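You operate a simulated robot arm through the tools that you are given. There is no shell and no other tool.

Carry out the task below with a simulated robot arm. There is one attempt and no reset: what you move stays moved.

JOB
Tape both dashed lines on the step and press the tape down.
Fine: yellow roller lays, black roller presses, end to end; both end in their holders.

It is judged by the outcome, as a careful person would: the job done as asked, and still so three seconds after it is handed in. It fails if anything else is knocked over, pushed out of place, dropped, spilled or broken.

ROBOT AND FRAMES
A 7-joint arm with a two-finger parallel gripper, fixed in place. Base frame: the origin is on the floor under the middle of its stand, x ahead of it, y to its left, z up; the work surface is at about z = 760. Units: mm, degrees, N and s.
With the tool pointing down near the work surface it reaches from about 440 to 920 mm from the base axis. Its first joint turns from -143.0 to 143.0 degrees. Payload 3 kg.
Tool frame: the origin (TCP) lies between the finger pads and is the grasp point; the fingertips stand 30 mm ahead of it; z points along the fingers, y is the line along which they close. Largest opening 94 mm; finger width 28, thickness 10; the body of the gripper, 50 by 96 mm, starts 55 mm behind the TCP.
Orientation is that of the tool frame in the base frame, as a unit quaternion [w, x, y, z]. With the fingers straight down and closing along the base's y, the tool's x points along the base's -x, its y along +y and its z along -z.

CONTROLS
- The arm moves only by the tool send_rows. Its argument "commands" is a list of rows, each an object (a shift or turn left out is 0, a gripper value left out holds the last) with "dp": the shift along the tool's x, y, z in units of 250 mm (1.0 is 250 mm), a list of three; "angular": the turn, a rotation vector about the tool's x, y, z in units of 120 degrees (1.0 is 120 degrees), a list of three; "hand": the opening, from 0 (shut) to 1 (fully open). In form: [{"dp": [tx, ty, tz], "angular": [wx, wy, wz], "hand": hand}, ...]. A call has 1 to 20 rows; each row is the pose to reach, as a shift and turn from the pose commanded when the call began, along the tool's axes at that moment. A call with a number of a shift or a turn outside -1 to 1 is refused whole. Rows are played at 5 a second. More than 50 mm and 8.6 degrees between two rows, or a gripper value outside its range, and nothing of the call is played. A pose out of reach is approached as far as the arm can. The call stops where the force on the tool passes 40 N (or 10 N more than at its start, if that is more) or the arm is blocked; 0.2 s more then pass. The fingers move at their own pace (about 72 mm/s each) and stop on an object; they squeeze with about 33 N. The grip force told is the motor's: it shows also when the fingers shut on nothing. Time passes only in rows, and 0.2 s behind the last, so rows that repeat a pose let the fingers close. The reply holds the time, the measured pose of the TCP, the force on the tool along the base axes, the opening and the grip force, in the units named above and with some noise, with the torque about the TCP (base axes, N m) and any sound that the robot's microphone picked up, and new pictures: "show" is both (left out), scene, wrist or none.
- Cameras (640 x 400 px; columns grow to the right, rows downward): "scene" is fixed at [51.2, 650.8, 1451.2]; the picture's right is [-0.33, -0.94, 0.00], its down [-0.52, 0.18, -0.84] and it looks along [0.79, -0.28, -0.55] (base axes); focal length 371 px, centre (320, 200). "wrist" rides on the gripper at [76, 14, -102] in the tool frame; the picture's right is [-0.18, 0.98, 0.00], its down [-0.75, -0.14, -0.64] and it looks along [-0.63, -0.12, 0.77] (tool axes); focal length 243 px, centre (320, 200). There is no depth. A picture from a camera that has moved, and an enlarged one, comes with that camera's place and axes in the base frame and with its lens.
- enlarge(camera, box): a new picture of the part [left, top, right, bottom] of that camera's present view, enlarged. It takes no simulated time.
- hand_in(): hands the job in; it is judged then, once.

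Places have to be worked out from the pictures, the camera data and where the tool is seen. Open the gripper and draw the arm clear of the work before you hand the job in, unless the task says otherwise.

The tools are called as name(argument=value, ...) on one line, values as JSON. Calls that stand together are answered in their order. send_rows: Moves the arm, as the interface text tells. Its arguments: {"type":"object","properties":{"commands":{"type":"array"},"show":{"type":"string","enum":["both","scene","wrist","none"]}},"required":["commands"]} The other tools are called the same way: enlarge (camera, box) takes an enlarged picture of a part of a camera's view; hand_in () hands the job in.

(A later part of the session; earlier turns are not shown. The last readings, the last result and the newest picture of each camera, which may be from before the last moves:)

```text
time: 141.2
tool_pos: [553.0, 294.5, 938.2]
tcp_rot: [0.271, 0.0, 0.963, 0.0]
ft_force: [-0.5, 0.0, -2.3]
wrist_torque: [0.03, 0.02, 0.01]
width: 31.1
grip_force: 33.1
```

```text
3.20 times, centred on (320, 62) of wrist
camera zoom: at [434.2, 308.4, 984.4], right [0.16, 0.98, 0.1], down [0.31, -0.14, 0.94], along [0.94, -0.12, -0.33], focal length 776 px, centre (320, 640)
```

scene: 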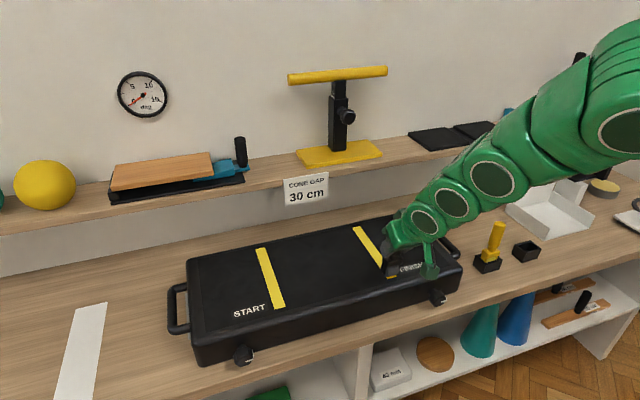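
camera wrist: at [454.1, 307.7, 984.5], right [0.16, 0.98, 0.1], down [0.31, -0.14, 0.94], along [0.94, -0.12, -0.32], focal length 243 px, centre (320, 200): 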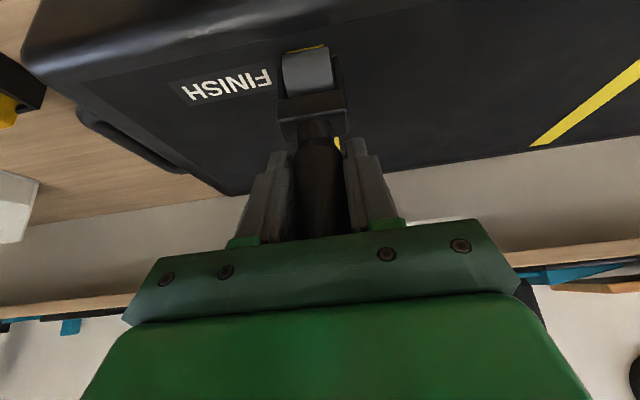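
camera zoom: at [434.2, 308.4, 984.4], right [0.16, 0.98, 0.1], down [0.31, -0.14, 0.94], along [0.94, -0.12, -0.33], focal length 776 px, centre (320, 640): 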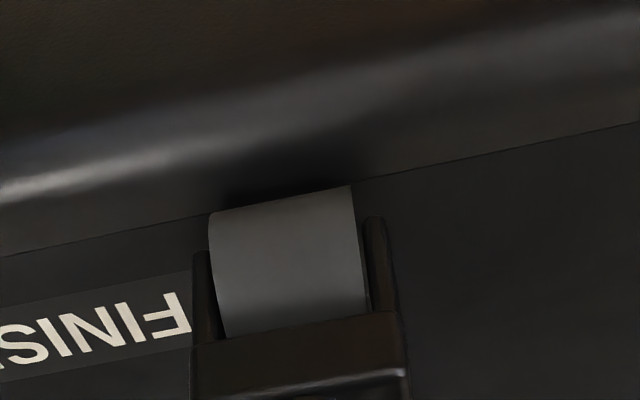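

Contact was lost again as it came off the tape edge, with the lean at about +10°. I'll lift and pitch the gripper to about 45.5°, so the wheel leads by roughly 24° for pushing in +x.

send_rows(commands=[{"dp": [-0.0417, 0, -0.0682]}, {"dp": [-0.0835, 0, -0.1365]}, {"dp": [-0.1381, 0, -0.1031], "angular": [0, -0.0583, 0]}, {"dp": [-0.1381, 0, -0.1031], "angular": [0, -0.1167, 0]}, {"dp": [-0.1381, 0, -0.1031], "angular": [0, -0.1167, 0]}], show="both")

enlarge(camera="scene", box=[350, 220, 430, 280])

enlarge(camera="wrist", box=[220, 0, 420, 125])

```text
time: 142.4
tool_pos: [569.9, 293.8, 978.7]
tcp_rot: [0.387, 0.0, 0.922, 0.0]
ft_force: [0.5, 0.5, -1.8]
wrist_torque: [-0.01, 0.04, -0.01]
width: 31.4
grip_force: 32.8
camera wrist: at [443.1, 307.6, 995.5], right [0.13, 0.98, 0.13], down [0.07, -0.14, 0.99], along [0.99, -0.12, -0.09], focal length 243 px, centre (320, 200)
```

scene: 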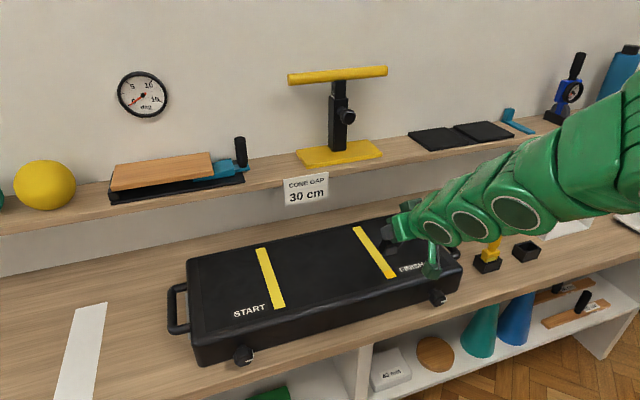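
wrist: 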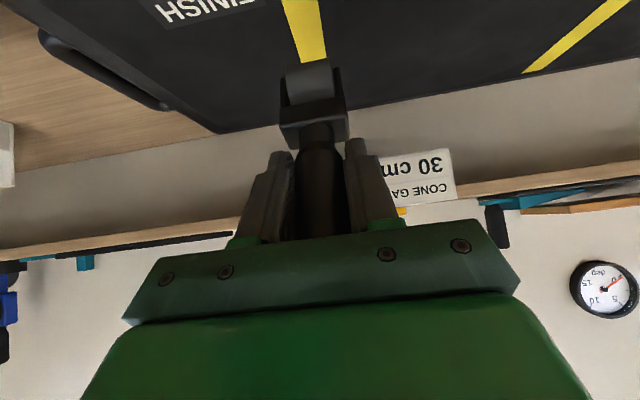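

```text
6.67 times, centred on (390, 250) of scene
camera zoom: at [51.2, 650.8, 1451.2], right [-0.33, -0.94, 0.0], down [-0.52, 0.18, -0.84], along [0.79, -0.28, -0.55], focal length 2472 px, centre (-147, -133)
```

zoom: 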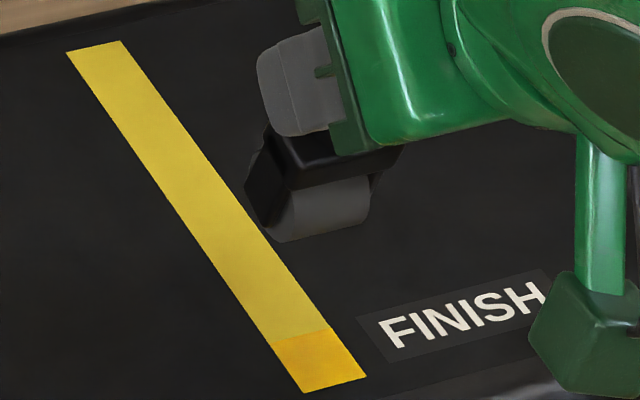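

```text
3.20 times, centred on (320, 62) of wrist
camera zoom: at [443.1, 307.6, 995.5], right [0.13, 0.98, 0.13], down [0.07, -0.14, 0.99], along [0.99, -0.12, -0.09], focal length 776 px, centre (320, 640)
```

zoom: 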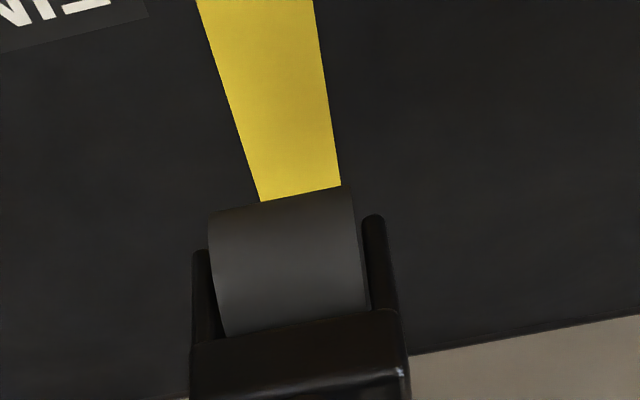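

The pressed section has grown to x≈591, and the wheel is aligned with the tape within 1 mm. Lowering toward contact as near to that boundary as reach allows.

send_rows(commands=[{"dp": [0.0511, 0, 0.0203]}, {"dp": [0.1022, 0, 0.0406]}, {"dp": [0.1533, 0, 0.0609]}, {"dp": [0.1533, 0, 0.0609]}], show="none")

```text
time: 143.4
tool_pos: [552.6, 294.4, 940.1]
tcp_rot: [0.387, 0.0, 0.922, 0.0]
ft_force: [-0.8, 0.2, -1.2]
wrist_torque: [0.03, 0.04, -0.03]
width: 31.3
grip_force: 33.1
```

send_rows(commands=[{"dp": [0.0071, 0, 0.007]}, {"dp": [0.0143, 0, 0.014]}, {"dp": [0.0143, 0, 0.014]}], show="none")

send_rows(commands=[{"dp": [0.0029, 0, 0.0028]}, {"dp": [0.0029, 0, 0.0028]}], show="none")

send_rows(commands=[{"dp": [0.0023, 0, 0.0022]}, {"dp": [0.0023, 0, 0.0022]}], show="none")

```text
time: 144.2
tool_pos: [553.4, 294.7, 932.6]
tcp_rot: [0.386, 0.001, 0.922, -0.001]
ft_force: [0.5, 0.1, -1.6]
wrist_torque: [-0.01, 0.03, 0.02]
width: 31.1
grip_force: 33.1
```

```text
time: 144.8
tool_pos: [553.4, 294.9, 934.6]
tcp_rot: [0.386, 0.0, 0.922, -0.001]
ft_force: [-1.8, 0.8, 9.2]
wrist_torque: [-0.04, -0.09, 0.0]
width: 31.2
grip_force: 33.2
```

```text
time: 145.4
tool_pos: [554.1, 294.5, 934.4]
tcp_rot: [0.387, -0.001, 0.922, 0.001]
ft_force: [-10.4, 0.6, 34.8]
wrist_torque: [0.0, 0.05, -0.02]
width: 31.1
grip_force: 33.1
```

N jumped to 35, so I'll raise slightly to about 12 N and then push in +x.

send_rows(commands=[{"dp": [-0.0021, 0, -0.0021]}, {"dp": [-0.0021, 0, -0.0021]}], show="none")

send_rows(commands=[{"dp": [-0.0084, 0, 0.0086]}, {"dp": [-0.0168, 0, 0.0171]}, {"dp": [-0.0168, 0, 0.0171]}], show="none")

enlarge(camera="wrist", box=[220, 0, 420, 125])

```text
time: 146.0
tool_pos: [553.5, 295.7, 933.9]
tcp_rot: [0.385, 0.0, 0.923, 0.0]
ft_force: [0.6, 1.2, 13.2]
wrist_torque: [0.08, -0.46, 0.03]
width: 31.2
grip_force: 33.1
```

```text
time: 146.8
tool_pos: [558.7, 295.0, 933.8]
tcp_rot: [0.386, 0.0, 0.922, 0.0]
ft_force: [-8.1, 0.8, 30.5]
wrist_torque: [-0.02, 0.1, 0.02]
width: 31.2
grip_force: 33.4
```

```text
3.20 times, centred on (320, 62) of wrist
camera zoom: at [432.8, 308.5, 951.3], right [0.13, 0.98, 0.13], down [0.07, -0.14, 0.99], along [0.99, -0.12, -0.09], focal length 776 px, centre (320, 640)
```

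zoom: 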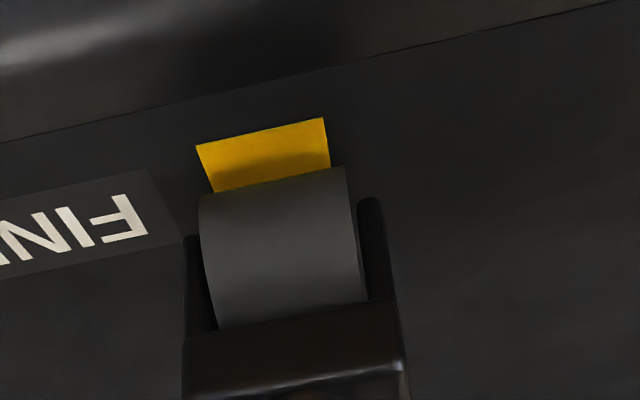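

In this lean the wheel still grabs at high force, so a lower force should glide without pivoting. I'll raise to about 6 N and try 12 mm.

send_rows(commands=[{"dp": [-0.0034, 0, -0.0034]}, {"dp": [-0.0034, 0, -0.0034]}], show="none")

send_rows(commands=[{"dp": [-0.0112, 0, 0.0114]}, {"dp": [-0.0224, 0, 0.0228]}, {"dp": [-0.0336, 0, 0.0342]}, {"dp": [-0.0336, 0, 0.0342]}], show="none")

enlarge(camera="wrist", box=[220, 0, 420, 125])

enlarge(camera="scene", box=[350, 220, 430, 280])

```text
time: 147.4
tool_pos: [557.8, 294.7, 934.1]
tcp_rot: [0.386, 0.0, 0.923, 0.0]
ft_force: [2.8, 1.6, 11.0]
wrist_torque: [0.0, -0.43, 0.01]
width: 31.4
grip_force: 33.0
```

```text
time: 148.4
tool_pos: [570.5, 295.9, 935.5]
tcp_rot: [0.387, 0.0, 0.922, 0.0]
ft_force: [-2.1, 1.0, 16.6]
wrist_torque: [0.04, 0.09, 0.02]
width: 31.4
grip_force: 32.9
```

```text
3.20 times, centred on (320, 62) of wrist
camera zoom: at [444.6, 308.4, 952.6], right [0.13, 0.98, 0.13], down [0.07, -0.14, 0.99], along [0.99, -0.12, -0.09], focal length 776 px, centre (320, 640)
```

zoom: 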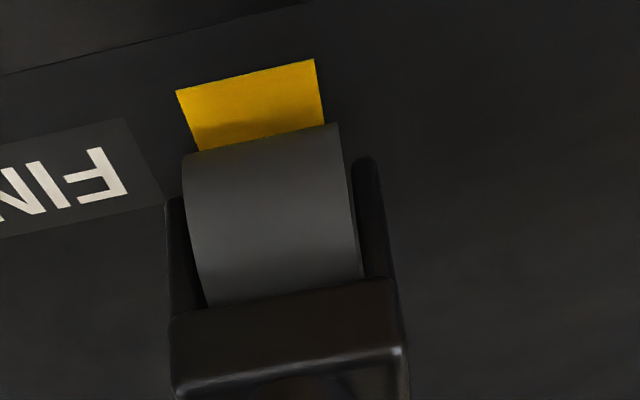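

```text
6.67 times, centred on (390, 250) of scene
camera zoom: at [51.2, 650.8, 1451.2], right [-0.33, -0.94, 0.0], down [-0.52, 0.18, -0.84], along [0.79, -0.28, -0.55], focal length 2472 px, centre (-147, -133)
```

zoom: 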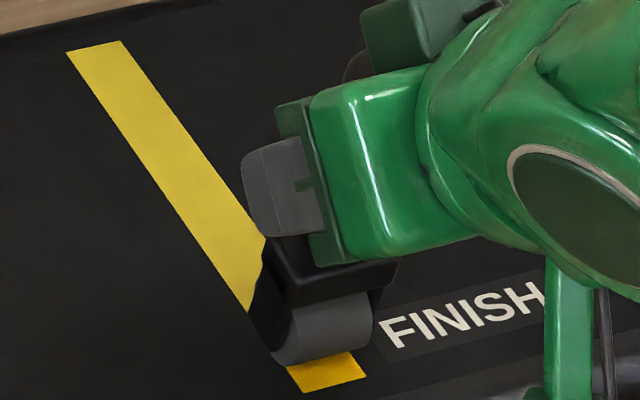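

The black wheel grips the tape too strongly to be pushed along. Vertical pressing works reliably, though, and pressing extends about 11 mm around the contact. So I'll press down firmly at closely spaced overlapping positions along the line, about every 8–10 mm, with the roller upright. First I'll lift and bring it upright.

send_rows(commands=[{"dp": [-0.0285, 0, -0.028]}, {"dp": [-0.0856, 0, -0.0841]}, {"dp": [-0.0856, 0, -0.0841], "angular": [0, 0.045, 0]}, {"dp": [-0.0856, 0, -0.0841], "angular": [0, 0.09, 0]}, {"dp": [-0.0856, 0, -0.0841], "angular": [0, 0.133, 0]}, {"dp": [-0.0856, 0, -0.0841], "angular": [0, 0.133, 0]}], show="both")

enlarge(camera="scene", box=[350, 220, 430, 280])

enlarge(camera="wrist", box=[220, 0, 420, 125])

```text
time: 149.8
tool_pos: [570.1, 295.6, 964.0]
tcp_rot: [0.254, 0.0, 0.967, 0.0]
ft_force: [-0.2, 0.0, -2.1]
wrist_torque: [0.02, -0.03, 0.01]
width: 31.3
grip_force: 32.9
camera wrist: at [454.0, 308.8, 1015.9], right [0.16, 0.98, 0.09], down [0.34, -0.14, 0.93], along [0.93, -0.12, -0.36], focal length 243 px, centre (320, 200)
```

scene: 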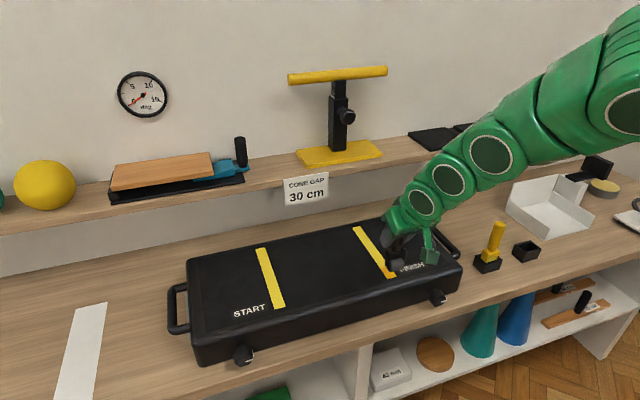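
wrist: 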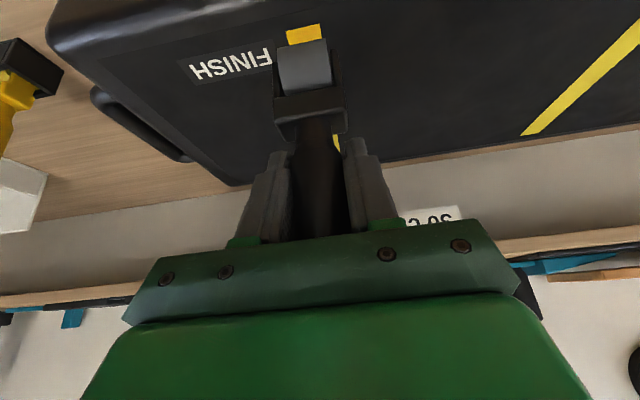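

```text
6.67 times, centred on (390, 250) of scene
camera zoom: at [51.2, 650.8, 1451.2], right [-0.33, -0.94, 0.0], down [-0.52, 0.18, -0.84], along [0.79, -0.28, -0.55], focal length 2472 px, centre (-147, -133)
```

zoom: 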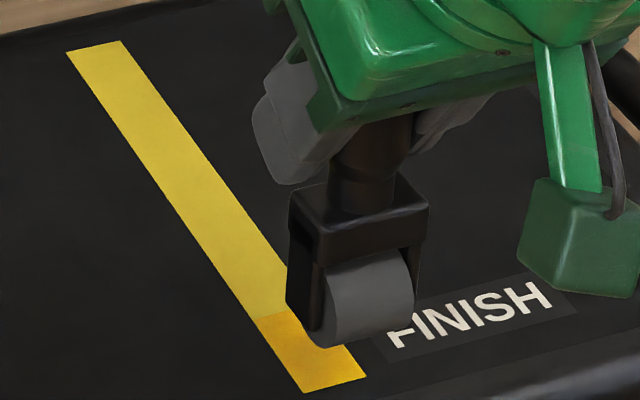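

```text
3.20 times, centred on (320, 62) of wrist
camera zoom: at [454.0, 308.8, 1015.9], right [0.16, 0.98, 0.09], down [0.34, -0.14, 0.93], along [0.93, -0.12, -0.36], focal length 776 px, centre (320, 640)
```

zoom: 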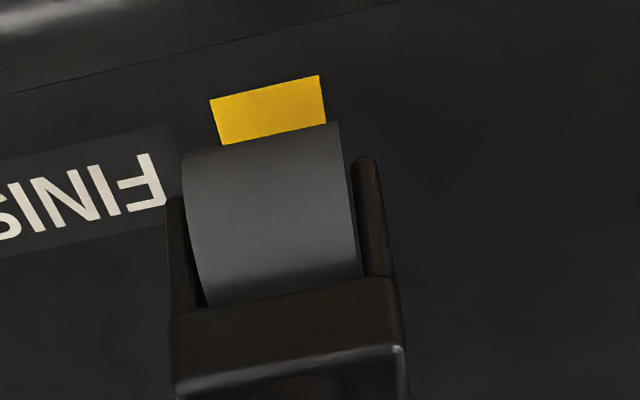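

Pressed now to x≈604. The roller is upright again at 29.4° tilt. I'll move to x≈600 and find the press height.

send_rows(commands=[{"dp": [-0.1115, 0, 0.0628]}, {"dp": [-0.0683, 0, 0.1395]}, {"dp": [-0.0683, 0, 0.1395]}], show="none")

send_rows(commands=[{"dp": [0.0039, 0, 0.007]}, {"dp": [0.0039, 0, 0.007]}], show="none")

send_rows(commands=[{"dp": [0.002, 0, 0.0035]}, {"dp": [0.002, 0, 0.0035]}], show="none")

```text
time: 150.6
tool_pos: [601.3, 295.8, 944.1]
tcp_rot: [0.255, 0.0, 0.967, 0.0]
ft_force: [-0.2, 0.9, -1.8]
wrist_torque: [-0.03, 0.01, 0.0]
width: 31.1
grip_force: 32.6
```

```text
time: 151.2
tool_pos: [602.4, 294.6, 941.1]
tcp_rot: [0.255, 0.0, 0.967, 0.0]
ft_force: [-0.3, -0.3, -0.2]
wrist_torque: [-0.03, 0.05, 0.01]
width: 31.4
grip_force: 33.3
```

```text
time: 151.8
tool_pos: [602.1, 295.5, 938.4]
tcp_rot: [0.255, 0.0, 0.967, 0.0]
ft_force: [-0.2, 0.0, -1.0]
wrist_torque: [-0.01, -0.03, 0.01]
width: 31.2
grip_force: 32.6
```

send_rows(commands=[{"dp": [0.001, 0, 0.0017]}, {"dp": [0.001, 0, 0.0017]}], show="none")

send_rows(commands=[{"dp": [0.001, 0, 0.0017]}, {"dp": [0.001, 0, 0.0017]}], show="none")

send_rows(commands=[{"dp": [0.001, 0, 0.0017]}, {"dp": [0.001, 0, 0.0017]}], show="none")

```text
time: 152.4
tool_pos: [602.4, 295.1, 939.4]
tcp_rot: [0.255, 0.0, 0.967, -0.001]
ft_force: [0.1, 0.5, -1.4]
wrist_torque: [-0.01, -0.01, -0.01]
width: 30.9
grip_force: 33.1
```

```text
time: 153.0
tool_pos: [601.8, 296.7, 938.7]
tcp_rot: [0.254, -0.001, 0.967, 0.0]
ft_force: [0.1, 0.6, -0.2]
wrist_torque: [-0.01, -0.02, -0.02]
width: 31.2
grip_force: 32.7
```

```text
time: 153.6
tool_pos: [602.4, 294.5, 938.8]
tcp_rot: [0.255, 0.0, 0.967, 0.0]
ft_force: [0.0, 0.3, -1.1]
wrist_torque: [0.01, 0.0, 0.0]
width: 31.1
grip_force: 32.7
```

send_rows(commands=[{"dp": [0.001, 0, 0.0017]}, {"dp": [0.001, 0, 0.0017]}], show="none")

send_rows(commands=[{"dp": [0.001, 0, 0.0017]}, {"dp": [0.001, 0, 0.0017]}], show="none")

send_rows(commands=[{"dp": [0.001, 0, 0.0017]}, {"dp": [0.001, 0, 0.0017]}], show="none")

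```text
time: 154.2
tool_pos: [602.7, 294.7, 937.8]
tcp_rot: [0.255, 0.0, 0.967, -0.001]
ft_force: [0.5, 0.6, -1.9]
wrist_torque: [0.01, 0.02, -0.01]
width: 31.1
grip_force: 33.3
```

```text
time: 154.8
tool_pos: [602.9, 295.7, 937.3]
tcp_rot: [0.256, 0.0, 0.967, 0.0]
ft_force: [-0.7, 0.0, -1.6]
wrist_torque: [-0.02, -0.03, 0.02]
width: 31.0
grip_force: 32.9
```

```text
time: 155.4
tool_pos: [602.6, 294.1, 937.4]
tcp_rot: [0.254, 0.0, 0.967, 0.0]
ft_force: [-0.6, 0.7, -1.1]
wrist_torque: [-0.01, 0.0, 0.01]
width: 31.1
grip_force: 33.2
```

send_rows(commands=[{"dp": [0.0014, 0, 0.0024]}, {"dp": [0.0014, 0, 0.0024]}], show="none")

send_rows(commands=[{"dp": [0.0014, 0, 0.0024]}, {"dp": [0.0014, 0, 0.0024]}], show="none")

send_rows(commands=[{"dp": [0.001, 0, 0.0017]}, {"dp": [0.001, 0, 0.0017]}], show="none")

```text
time: 156.0
tool_pos: [601.7, 296.1, 936.4]
tcp_rot: [0.255, 0.0, 0.967, 0.0]
ft_force: [0.1, -0.3, -1.6]
wrist_torque: [0.02, -0.03, 0.0]
width: 30.8
grip_force: 32.9
```

```text
time: 156.6
tool_pos: [603.0, 295.4, 936.8]
tcp_rot: [0.255, 0.0, 0.967, -0.001]
ft_force: [0.2, 0.2, -1.3]
wrist_torque: [-0.01, -0.01, -0.01]
width: 31.3
grip_force: 32.9
```

```text
time: 157.2
tool_pos: [603.3, 294.3, 935.8]
tcp_rot: [0.255, 0.0, 0.967, 0.0]
ft_force: [0.2, 0.5, 2.6]
wrist_torque: [0.06, 0.02, 0.0]
width: 31.4
grip_force: 33.3
```

Contact found. Now I'll press to about 15 N here, and look at the response.

send_rows(commands=[{"dp": [0.0014, 0, 0.0024]}, {"dp": [0.0014, 0, 0.0024]}], show="none")

enlarge(camera="wrist", box=[220, 0, 420, 125])

enlarge(camera="scene", box=[350, 220, 430, 280])

```text
time: 157.8
tool_pos: [601.6, 295.9, 935.5]
tcp_rot: [0.255, 0.0, 0.967, -0.001]
ft_force: [-0.7, -1.8, 9.9]
wrist_torque: [0.01, -0.05, -0.02]
width: 31.2
grip_force: 33.0
```

```text
3.20 times, centred on (320, 62) of wrist
camera zoom: at [486.1, 309.0, 986.9], right [0.16, 0.98, 0.09], down [0.34, -0.14, 0.93], along [0.93, -0.12, -0.36], focal length 776 px, centre (320, 640)
```

zoom: 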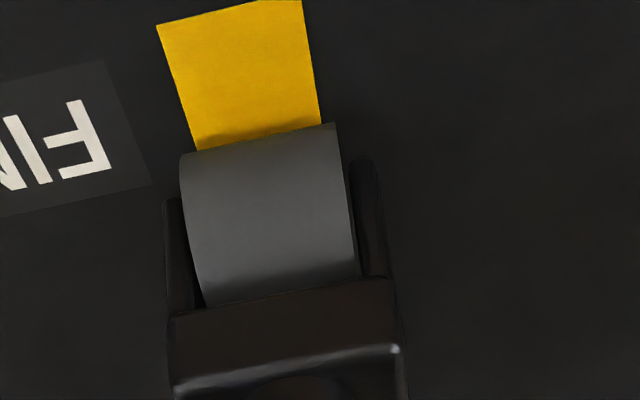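

```text
6.67 times, centred on (390, 250) of scene
camera zoom: at [51.2, 650.8, 1451.2], right [-0.33, -0.94, 0.0], down [-0.52, 0.18, -0.84], along [0.79, -0.28, -0.55], focal length 2472 px, centre (-147, -133)
```

zoom: 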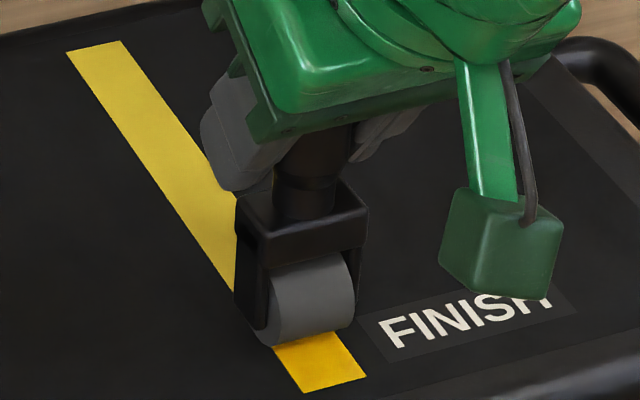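

Stable at 11 N with no pivot. Now the stepping press: up 3 mm, forward 10 mm, down, hold. Two steps first.

send_rows(commands=[{"dp": [-0.0059, 0, -0.0105]}, {"dp": [-0.0407, 0, 0.0092]}, {"dp": [-0.0346, 0, 0.02]}, {"dp": [-0.0346, 0, 0.02]}, {"dp": [-0.0407, 0, 0.0092]}, {"dp": [-0.0756, 0, 0.0288]}, {"dp": [-0.0695, 0, 0.0396]}, {"dp": [-0.0695, 0, 0.0396]}], show="none")

enlarge(camera="wrist", box=[220, 0, 420, 125])

enlarge(camera="scene", box=[350, 220, 430, 280])

```text
time: 159.6
tool_pos: [624.0, 296.4, 935.7]
tcp_rot: [0.255, 0.0, 0.967, 0.0]
ft_force: [0.3, -4.0, 24.5]
wrist_torque: [0.04, -0.07, -0.05]
width: 31.1
grip_force: 33.4
```

```text
3.20 times, centred on (320, 62) of wrist
camera zoom: at [507.0, 308.5, 986.5], right [0.16, 0.98, 0.09], down [0.34, -0.14, 0.93], along [0.93, -0.12, -0.35], focal length 776 px, centre (320, 640)
```

zoom: 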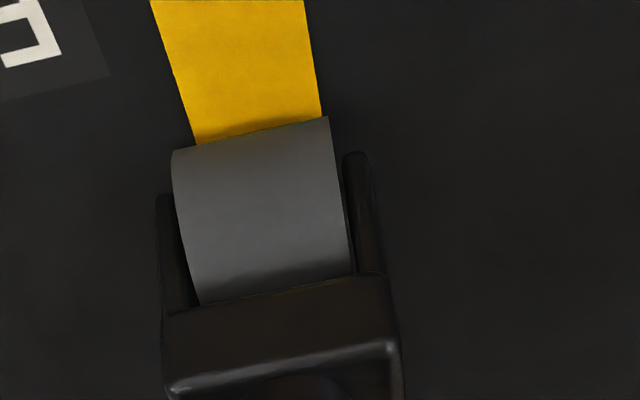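

```text
6.67 times, centred on (390, 250) of scene
camera zoom: at [51.2, 650.8, 1451.2], right [-0.33, -0.94, 0.0], down [-0.52, 0.18, -0.84], along [0.79, -0.28, -0.55], focal length 2472 px, centre (-147, -133)
```

zoom: 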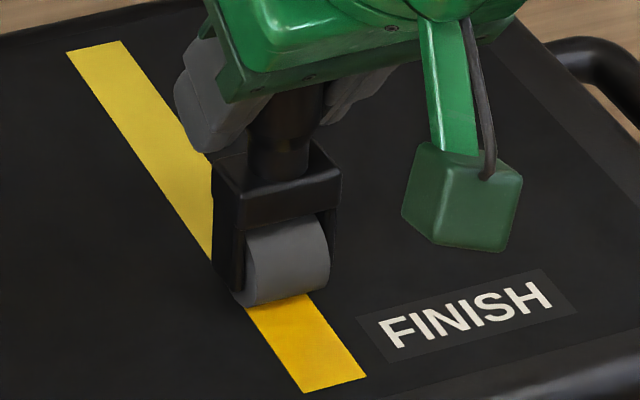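

Pressing follows the wheel nicely, with deep yellow right up to it. N was 25, so I'll raise by 0.6 mm and do three more steps.

send_rows(commands=[{"dp": [-0.0069, 0, -0.0122]}, {"dp": [-0.0417, 0, 0.0074]}, {"dp": [-0.036, 0, 0.0175]}, {"dp": [-0.036, 0, 0.0175]}, {"dp": [-0.0417, 0, 0.0074]}, {"dp": [-0.0766, 0, 0.0271]}, {"dp": [-0.0709, 0, 0.0372]}, {"dp": [-0.0709, 0, 0.0372]}, {"dp": [-0.0766, 0, 0.0271]}, {"dp": [-0.1114, 0, 0.0467]}, {"dp": [-0.1057, 0, 0.0568]}, {"dp": [-0.1057, 0, 0.0568]}], show="none")

enlarge(camera="wrist", box=[220, 0, 420, 125])

enlarge(camera="scene", box=[330, 205, 430, 280])

```text
time: 162.2
tool_pos: [651.7, 295.0, 935.3]
tcp_rot: [0.256, 0.0, 0.967, 0.0]
ft_force: [0.1, -2.5, 9.1]
wrist_torque: [-0.09, -0.06, -0.02]
width: 31.4
grip_force: 33.1
```

```text
3.20 times, centred on (320, 62) of wrist
camera zoom: at [536.5, 308.0, 986.8], right [0.16, 0.98, 0.09], down [0.34, -0.14, 0.93], along [0.93, -0.12, -0.36], focal length 776 px, centre (320, 640)
```

zoom: 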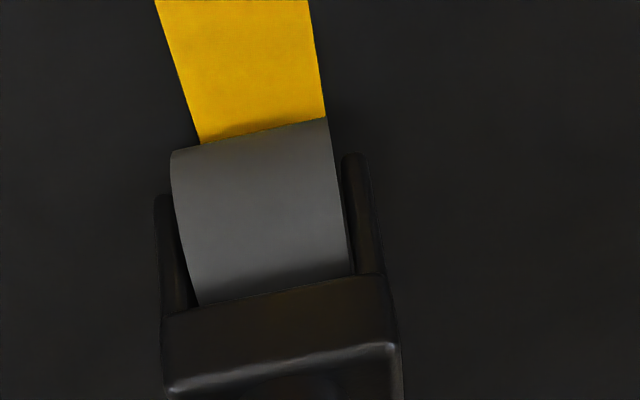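

```text
5.33 times, centred on (380, 242) of scene
camera zoom: at [51.2, 650.8, 1451.2], right [-0.33, -0.94, 0.0], down [-0.52, 0.18, -0.84], along [0.79, -0.28, -0.55], focal length 1978 px, centre (0, -27)
```

zoom: 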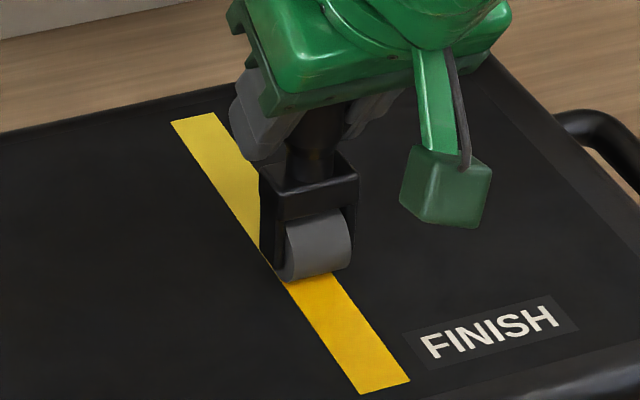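

Working well at about 10 N. The wheel is about 2.5 mm toward -y of the tape's centre, so I'll correct y by +1.5 mm and continue with four more steps.

send_rows(commands=[{"dp": [-0.0059, 0, -0.0105]}, {"dp": [-0.0407, 0.006, 0.0092]}, {"dp": [-0.0348, 0.006, 0.0196]}, {"dp": [-0.0348, 0.006, 0.0196]}, {"dp": [-0.0407, 0.006, 0.0092]}, {"dp": [-0.0756, 0.006, 0.0288]}, {"dp": [-0.0697, 0.006, 0.0393]}, {"dp": [-0.0697, 0.006, 0.0393]}, {"dp": [-0.0756, 0.006, 0.0288]}, {"dp": [-0.1104, 0.006, 0.0485]}, {"dp": [-0.1045, 0.006, 0.0589]}, {"dp": [-0.1045, 0.006, 0.0589]}, {"dp": [-0.1104, 0.006, 0.0485]}, {"dp": [-0.1453, 0.006, 0.0681]}, {"dp": [-0.1394, 0.006, 0.0786]}, {"dp": [-0.1394, 0.006, 0.0786]}], show="none")

enlarge(camera="wrist", box=[220, 0, 420, 125])

enlarge(camera="scene", box=[330, 205, 430, 280])

```text
time: 165.6
tool_pos: [693.4, 295.4, 935.3]
tcp_rot: [0.255, -0.001, 0.967, 0.001]
ft_force: [-0.2, -1.6, 11.1]
wrist_torque: [0.04, 0.01, 0.02]
width: 31.1
grip_force: 33.0
```

```text
3.20 times, centred on (320, 62) of wrist
camera zoom: at [576.5, 309.9, 986.8], right [0.16, 0.98, 0.09], down [0.34, -0.14, 0.93], along [0.93, -0.12, -0.36], focal length 776 px, centre (320, 640)
```

zoom: 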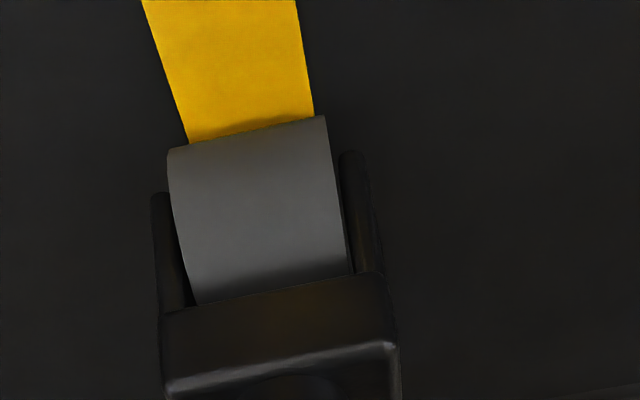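

```text
5.33 times, centred on (380, 242) of scene
camera zoom: at [51.2, 650.8, 1451.2], right [-0.33, -0.94, 0.0], down [-0.52, 0.18, -0.84], along [0.79, -0.28, -0.55], focal length 1978 px, centre (0, -27)
```

zoom: 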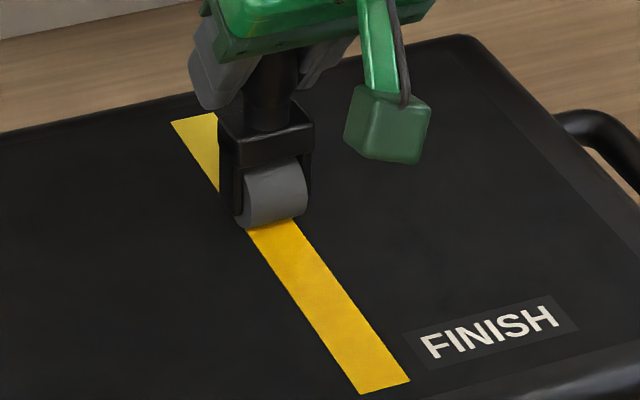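

Deep yellow right up to the wheel, at about 12 N. Four more steps.

send_rows(commands=[{"dp": [-0.0059, 0, -0.0105]}, {"dp": [-0.0407, 0.002, 0.0092]}, {"dp": [-0.0348, 0.002, 0.0196]}, {"dp": [-0.0348, 0.002, 0.0196]}, {"dp": [-0.0407, 0.002, 0.0092]}, {"dp": [-0.0756, 0.002, 0.0288]}, {"dp": [-0.0697, 0.002, 0.0393]}, {"dp": [-0.0697, 0.002, 0.0393]}, {"dp": [-0.0756, 0.002, 0.0288]}, {"dp": [-0.1104, 0.002, 0.0485]}, {"dp": [-0.1045, 0.002, 0.0589]}, {"dp": [-0.1045, 0.002, 0.0589]}, {"dp": [-0.1104, 0.002, 0.0485]}, {"dp": [-0.1453, 0.002, 0.0681]}, {"dp": [-0.1394, 0.002, 0.0786]}, {"dp": [-0.1394, 0.002, 0.0786]}], show="none")

enlarge(camera="wrist", box=[220, 0, 420, 125])

enlarge(camera="scene", box=[330, 195, 430, 270])

```text
time: 169.0
tool_pos: [734.1, 295.3, 934.7]
tcp_rot: [0.256, 0.0, 0.967, 0.0]
ft_force: [-0.5, -3.1, 19.6]
wrist_torque: [0.08, 0.04, 0.0]
width: 31.0
grip_force: 33.4
```

```text
3.20 times, centred on (320, 62) of wrist
camera zoom: at [616.9, 310.1, 986.5], right [0.16, 0.98, 0.09], down [0.34, -0.14, 0.93], along [0.93, -0.12, -0.35], focal length 776 px, centre (320, 640)
```

zoom: 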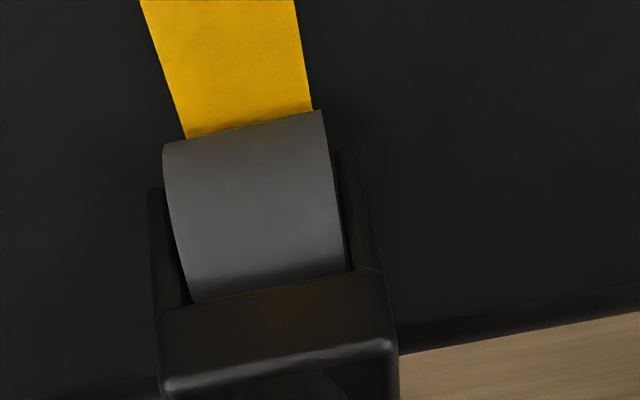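

```text
5.33 times, centred on (380, 232) of scene
camera zoom: at [51.2, 650.8, 1451.2], right [-0.33, -0.94, 0.0], down [-0.52, 0.18, -0.84], along [0.79, -0.28, -0.55], focal length 1978 px, centre (0, 27)
```

zoom: 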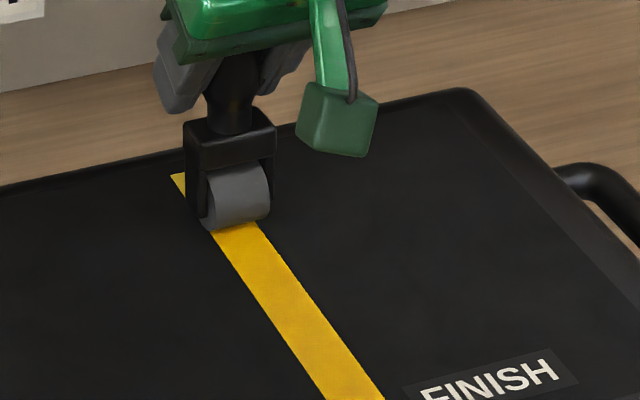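

Nearly there at 21 N. I'll raise by 0.4 mm and do the last four steps past the far end.

send_rows(commands=[{"dp": [-0.0067, 0, -0.0118]}, {"dp": [-0.0398, 0.002, 0.0069]}, {"dp": [-0.0339, 0.002, 0.0173]}, {"dp": [-0.0339, 0.002, 0.0173]}, {"dp": [-0.0398, 0.002, 0.0069]}, {"dp": [-0.0729, 0.002, 0.0255]}, {"dp": [-0.067, 0.002, 0.0359]}, {"dp": [-0.067, 0.002, 0.0359]}, {"dp": [-0.0729, 0.002, 0.0255]}, {"dp": [-0.106, 0.002, 0.0442]}, {"dp": [-0.1001, 0.002, 0.0546]}, {"dp": [-0.1001, 0.002, 0.0546]}, {"dp": [-0.106, 0.002, 0.0442]}, {"dp": [-0.1391, 0.002, 0.0628]}, {"dp": [-0.1332, 0.002, 0.0732]}, {"dp": [-0.1332, 0.002, 0.0732]}], show="none")

enlarge(camera="scene", box=[330, 195, 430, 270])

enlarge(camera="wrist", box=[220, 0, 420, 125])

```text
time: 172.4
tool_pos: [771.0, 296.0, 934.6]
tcp_rot: [0.254, -0.001, 0.967, 0.0]
ft_force: [-1.6, -3.4, 8.4]
wrist_torque: [-0.27, 0.13, 0.02]
width: 31.3
grip_force: 33.0
```

```text
5.33 times, centred on (380, 232) of scene
camera zoom: at [51.2, 650.8, 1451.2], right [-0.33, -0.94, 0.0], down [-0.52, 0.18, -0.84], along [0.79, -0.28, -0.55], focal length 1978 px, centre (0, 27)
```

zoom: 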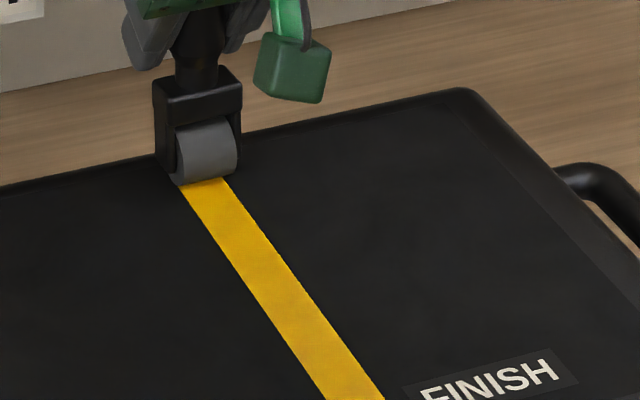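

```text
3.20 times, centred on (320, 62) of wrist
camera zoom: at [655.0, 310.5, 986.8], right [0.16, 0.98, 0.09], down [0.34, -0.14, 0.93], along [0.93, -0.12, -0.36], focal length 776 px, centre (320, 640)
```

zoom: 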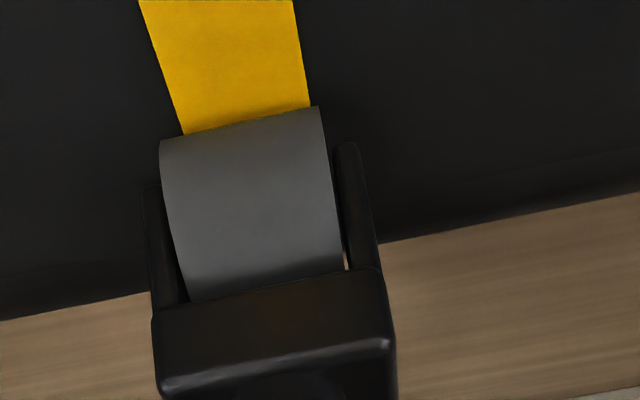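

FINISH appears fully pressed. I'll lift and carry the black roller over to the START line's near end, checking the result on the way.

send_rows(commands=[{"dp": [-0.0393, 0, -0.0697]}, {"dp": [-0.0785, 0, -0.1394]}, {"dp": [0.0086, 0.13, -0.1885]}, {"dp": [0.0957, 0.26, -0.2376]}, {"dp": [0.1828, 0.39, -0.2867]}, {"dp": [0.2698, 0.52, -0.3357]}, {"dp": [0.2698, 0.52, -0.3357]}], show="scene")

enlarge(camera="scene", box=[330, 205, 450, 295])

send_rows(commands=[{"dp": [0.088, 0.1314, -0.0496]}, {"dp": [0.176, 0.2628, -0.0992]}, {"dp": [0.264, 0.3942, -0.1488]}, {"dp": [0.3519, 0.5256, -0.1984]}, {"dp": [0.3519, 0.5256, -0.1984]}, {"dp": [0.3519, 0.5256, -0.1984]}], show="both")

enlarge(camera="wrist", box=[220, 0, 420, 125])

```text
time: 174.0
tool_pos: [671.2, 428.3, 976.5]
tcp_rot: [0.254, 0.0, 0.967, 0.0]
ft_force: [-1.0, -0.5, -1.2]
wrist_torque: [0.0, -0.04, -0.01]
width: 30.9
grip_force: 33.0
```

scene: 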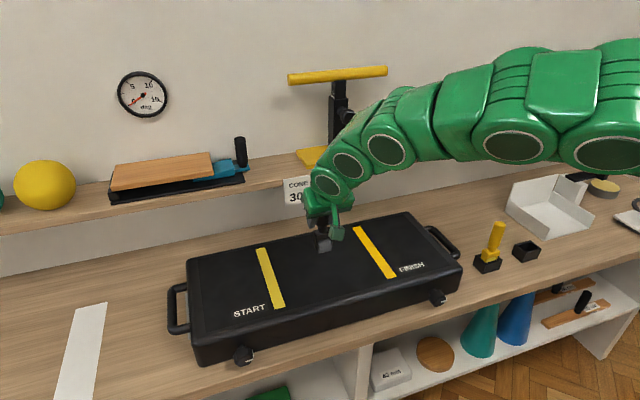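

```text
4.44 times, centred on (390, 250) of scene
camera zoom: at [51.2, 650.8, 1451.2], right [-0.33, -0.94, 0.0], down [-0.52, 0.18, -0.84], along [0.79, -0.28, -0.55], focal length 1648 px, centre (9, -22)
```

zoom: 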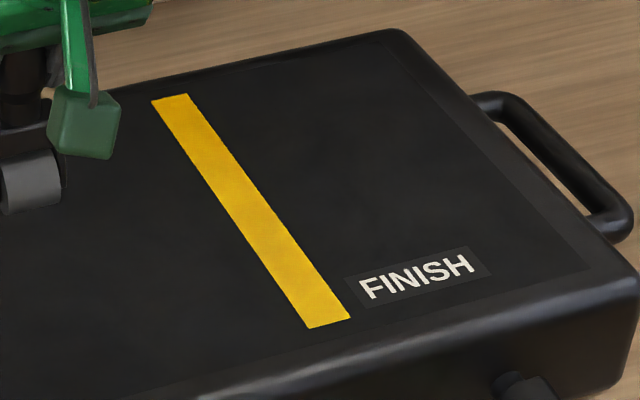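

```text
time: 175.4
tool_pos: [569.3, 558.7, 975.2]
tcp_rot: [0.255, 0.001, 0.967, 0.0]
ft_force: [-0.2, 0.2, -1.6]
wrist_torque: [-0.02, -0.01, -0.01]
width: 31.3
grip_force: 33.2
camera wrist: at [452.2, 572.0, 1026.7], right [0.16, 0.98, 0.09], down [0.34, -0.14, 0.93], along [0.93, -0.12, -0.36], focal length 243 px, centre (320, 200)
```

scene: 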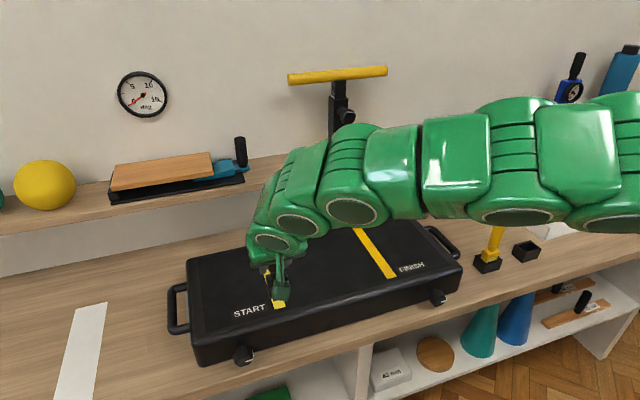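
wrist: 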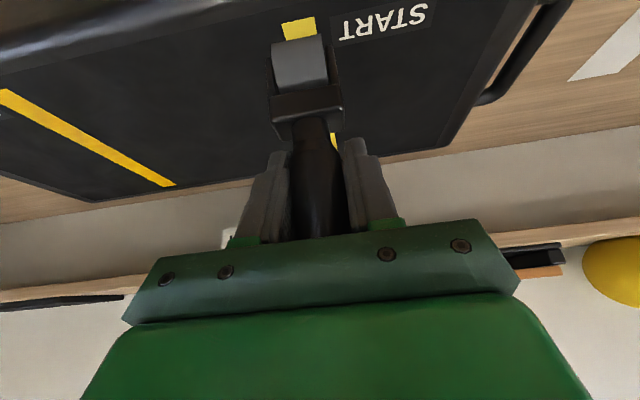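

```text
3.20 times, centred on (320, 62) of wrist
camera zoom: at [452.2, 572.0, 1026.7], right [0.16, 0.98, 0.09], down [0.34, -0.14, 0.93], along [0.93, -0.12, -0.36], focal length 776 px, centre (320, 640)
```

zoom: 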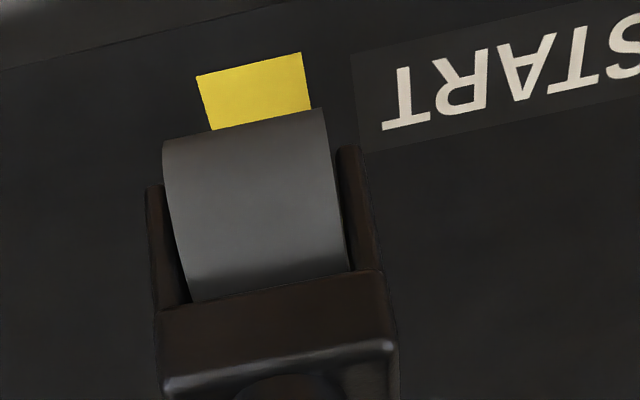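

FINISH is deep yellow from end to end. At START the wheel is aligned with the tape within 0.5 mm and sits right at its near end. Lowering to press.

send_rows(commands=[{"dp": [0.0236, 0, 0.0418]}, {"dp": [0.0471, 0, 0.0836]}, {"dp": [0.0707, 0, 0.1254]}, {"dp": [0.0707, 0, 0.1254]}], show="none")

send_rows(commands=[{"dp": [0.0039, 0, 0.007]}, {"dp": [0.0049, 0, 0.0087]}, {"dp": [0.0049, 0, 0.0087]}], show="none")

send_rows(commands=[{"dp": [0.001, 0, 0.0017]}, {"dp": [0.001, 0, 0.0017]}], show="none")

```text
time: 176.4
tool_pos: [570.8, 559.9, 939.9]
tcp_rot: [0.255, 0.0, 0.967, 0.001]
ft_force: [-0.6, -0.1, -1.4]
wrist_torque: [-0.01, 0.0, -0.01]
width: 31.3
grip_force: 32.7
```

```text
time: 177.2
tool_pos: [569.4, 559.7, 937.8]
tcp_rot: [0.255, 0.001, 0.967, 0.0]
ft_force: [0.1, 0.1, -0.9]
wrist_torque: [-0.04, 0.02, 0.03]
width: 31.0
grip_force: 33.2
```

```text
time: 177.8
tool_pos: [569.6, 559.0, 936.4]
tcp_rot: [0.256, 0.001, 0.967, 0.0]
ft_force: [0.7, 0.7, -1.3]
wrist_torque: [0.02, -0.02, -0.02]
width: 31.2
grip_force: 32.9
```

send_rows(commands=[{"dp": [0.001, 0, 0.0017]}, {"dp": [0.001, 0, 0.0017]}], show="none")

send_rows(commands=[{"dp": [0.001, 0, 0.0017]}, {"dp": [0.001, 0, 0.0017]}], show="none")

send_rows(commands=[{"dp": [0.001, 0, 0.0017]}, {"dp": [0.001, 0, 0.0017]}], show="none")

```text
time: 178.4
tool_pos: [569.6, 558.8, 936.4]
tcp_rot: [0.255, 0.0, 0.967, 0.0]
ft_force: [0.0, 0.1, -1.2]
wrist_torque: [-0.05, -0.01, -0.01]
width: 31.2
grip_force: 32.7
```

```text
time: 179.0
tool_pos: [570.4, 559.6, 935.4]
tcp_rot: [0.255, 0.0, 0.967, 0.0]
ft_force: [-1.0, -0.4, 6.5]
wrist_torque: [0.1, 0.12, -0.03]
width: 30.9
grip_force: 32.5
```

```text
time: 179.6
tool_pos: [570.2, 559.9, 935.1]
tcp_rot: [0.255, 0.0, 0.967, 0.0]
ft_force: [-1.0, -0.4, 12.8]
wrist_torque: [0.11, 0.04, 0.03]
width: 31.5
grip_force: 33.2
```

Pressed at 14 N at the near end. Now four steps of 10 mm.

send_rows(commands=[{"dp": [-0.0059, 0, -0.0105]}, {"dp": [-0.0407, 0, 0.0092]}, {"dp": [-0.0348, 0, 0.0196]}, {"dp": [-0.0348, 0, 0.0196]}, {"dp": [-0.0407, 0, 0.0092]}, {"dp": [-0.0756, 0, 0.0288]}, {"dp": [-0.0697, 0, 0.0393]}, {"dp": [-0.0697, 0, 0.0393]}, {"dp": [-0.0756, 0, 0.0288]}, {"dp": [-0.1104, 0, 0.0485]}, {"dp": [-0.1045, 0, 0.0589]}, {"dp": [-0.1045, 0, 0.0589]}], show="none")

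enlarge(camera="wrist", box=[220, 0, 420, 125])

```text
time: 182.2
tool_pos: [599.7, 559.4, 935.8]
tcp_rot: [0.256, 0.0, 0.967, 0.0]
ft_force: [-1.2, -0.5, 7.2]
wrist_torque: [0.08, 0.06, 0.02]
width: 31.4
grip_force: 32.7
```

```text
3.20 times, centred on (320, 62) of wrist
camera zoom: at [483.6, 572.5, 986.7], right [0.16, 0.98, 0.09], down [0.34, -0.14, 0.93], along [0.93, -0.12, -0.36], focal length 776 px, centre (320, 640)
```

zoom: 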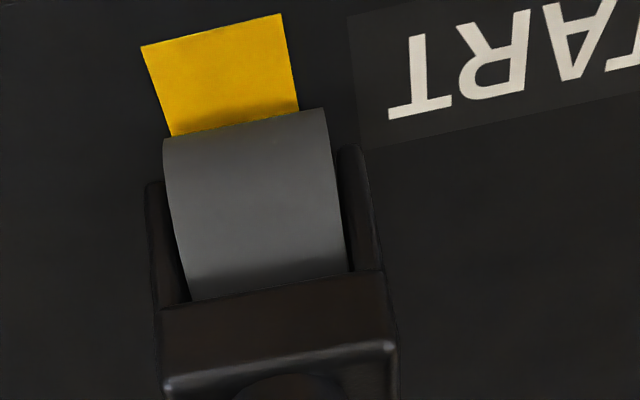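

send_rows(commands=[{"dp": [-0.0059, 0, -0.0105]}, {"dp": [-0.0407, -0.004, 0.0092]}, {"dp": [-0.0343, -0.004, 0.0205]}, {"dp": [-0.0343, -0.004, 0.0205]}, {"dp": [-0.0407, -0.004, 0.0092]}, {"dp": [-0.0756, -0.004, 0.0288]}, {"dp": [-0.0692, -0.004, 0.0402]}, {"dp": [-0.0692, -0.004, 0.0402]}, {"dp": [-0.0756, -0.004, 0.0288]}, {"dp": [-0.1104, -0.004, 0.0485]}, {"dp": [-0.104, -0.004, 0.0598]}, {"dp": [-0.104, -0.004, 0.0598]}, {"dp": [-0.1104, -0.004, 0.0485]}, {"dp": [-0.1453, -0.004, 0.0681]}, {"dp": [-0.1389, -0.004, 0.0795]}, {"dp": [-0.1389, -0.004, 0.0795]}], show="none")

enlarge(camera="wrist", box=[220, 0, 420, 125])

```text
time: 185.6
tool_pos: [641.1, 558.3, 935.9]
tcp_rot: [0.255, 0.0, 0.967, 0.001]
ft_force: [-0.8, 0.6, 10.3]
wrist_torque: [0.19, 0.16, 0.02]
width: 30.9
grip_force: 32.8
```

```text
3.20 times, centred on (320, 62) of wrist
camera zoom: at [524.2, 572.1, 986.6], right [0.16, 0.98, 0.09], down [0.34, -0.14, 0.93], along [0.93, -0.12, -0.36], focal length 776 px, centre (320, 640)
```

zoom: 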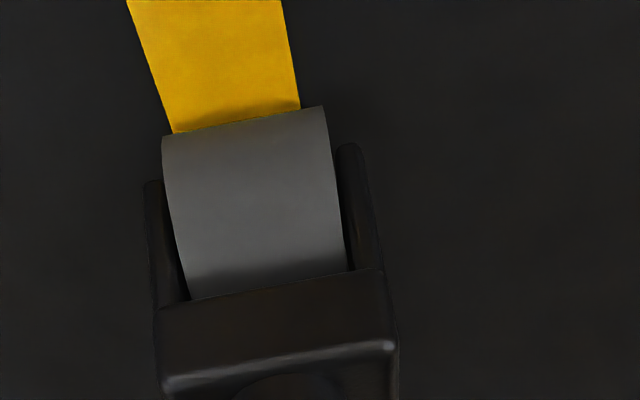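

Good: pressed up to the wheel at 11 N. Four more steps.

send_rows(commands=[{"dp": [-0.0059, 0, -0.0105]}, {"dp": [-0.0407, -0.003, 0.0092]}, {"dp": [-0.0348, -0.003, 0.0196]}, {"dp": [-0.0348, -0.003, 0.0196]}, {"dp": [-0.0407, -0.003, 0.0092]}, {"dp": [-0.0756, -0.003, 0.0288]}, {"dp": [-0.0697, -0.003, 0.0393]}, {"dp": [-0.0697, -0.003, 0.0393]}, {"dp": [-0.0756, -0.003, 0.0288]}, {"dp": [-0.1104, -0.003, 0.0485]}, {"dp": [-0.1045, -0.003, 0.0589]}, {"dp": [-0.1045, -0.003, 0.0589]}, {"dp": [-0.1104, -0.003, 0.0485]}, {"dp": [-0.1453, -0.003, 0.0681]}, {"dp": [-0.1394, -0.003, 0.0786]}, {"dp": [-0.1394, -0.003, 0.0786]}], show="scene")

enlarge(camera="wrist", box=[220, 0, 420, 125])

```text
time: 189.0
tool_pos: [680.3, 556.2, 935.8]
tcp_rot: [0.254, 0.0, 0.967, 0.0]
ft_force: [-2.1, -0.3, 4.7]
wrist_torque: [0.06, 0.16, 0.02]
width: 31.2
grip_force: 32.8
```

scene: 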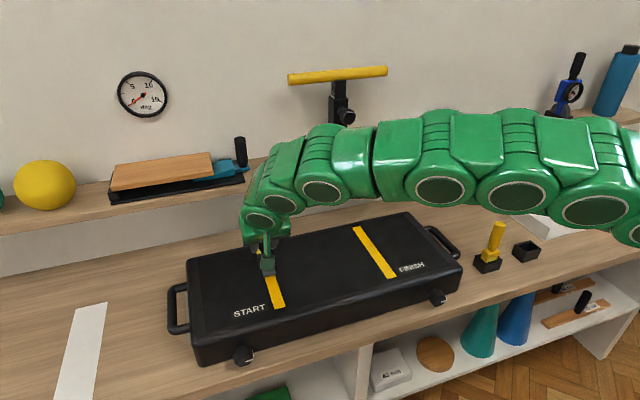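

```text
3.20 times, centred on (320, 62) of wrist
camera zoom: at [563.2, 570.4, 986.6], right [0.16, 0.98, 0.09], down [0.34, -0.14, 0.93], along [0.93, -0.12, -0.36], focal length 776 px, centre (320, 640)
```

zoom: 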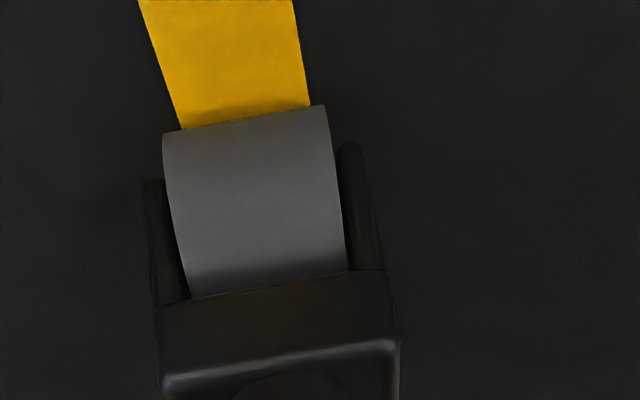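

Force is down to 6 N, so I'll deepen by 0.4 mm, re-press here, then do four more steps.

send_rows(commands=[{"dp": [0.0008, 0, 0.0014]}, {"dp": [-0.0059, 0, -0.0105]}, {"dp": [-0.0407, 0, 0.0092]}, {"dp": [-0.034, 0, 0.021]}, {"dp": [-0.034, 0, 0.021]}, {"dp": [-0.0407, 0, 0.0092]}, {"dp": [-0.0756, 0, 0.0288]}, {"dp": [-0.0689, 0, 0.0407]}, {"dp": [-0.0689, 0, 0.0407]}, {"dp": [-0.0756, 0, 0.0288]}, {"dp": [-0.1104, 0, 0.0485]}, {"dp": [-0.1037, 0, 0.0603]}, {"dp": [-0.1037, 0, 0.0603]}, {"dp": [-0.1104, 0, 0.0485]}, {"dp": [-0.1453, 0, 0.0681]}, {"dp": [-0.1386, 0, 0.08]}, {"dp": [-0.1386, 0, 0.08]}], show="none")

enlarge(camera="wrist", box=[220, 0, 420, 125])

```text
time: 192.6
tool_pos: [720.8, 556.4, 935.5]
tcp_rot: [0.255, 0.0, 0.967, 0.0]
ft_force: [-0.1, -1.8, 10.4]
wrist_torque: [0.07, 0.04, -0.04]
width: 31.1
grip_force: 32.9
```

```text
3.20 times, centred on (320, 62) of wrist
camera zoom: at [603.6, 570.1, 986.3], right [0.16, 0.98, 0.09], down [0.34, -0.14, 0.93], along [0.93, -0.12, -0.36], focal length 776 px, centre (320, 640)
```

zoom: 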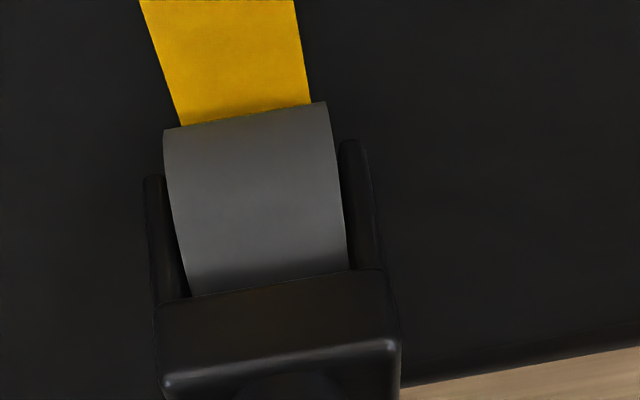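

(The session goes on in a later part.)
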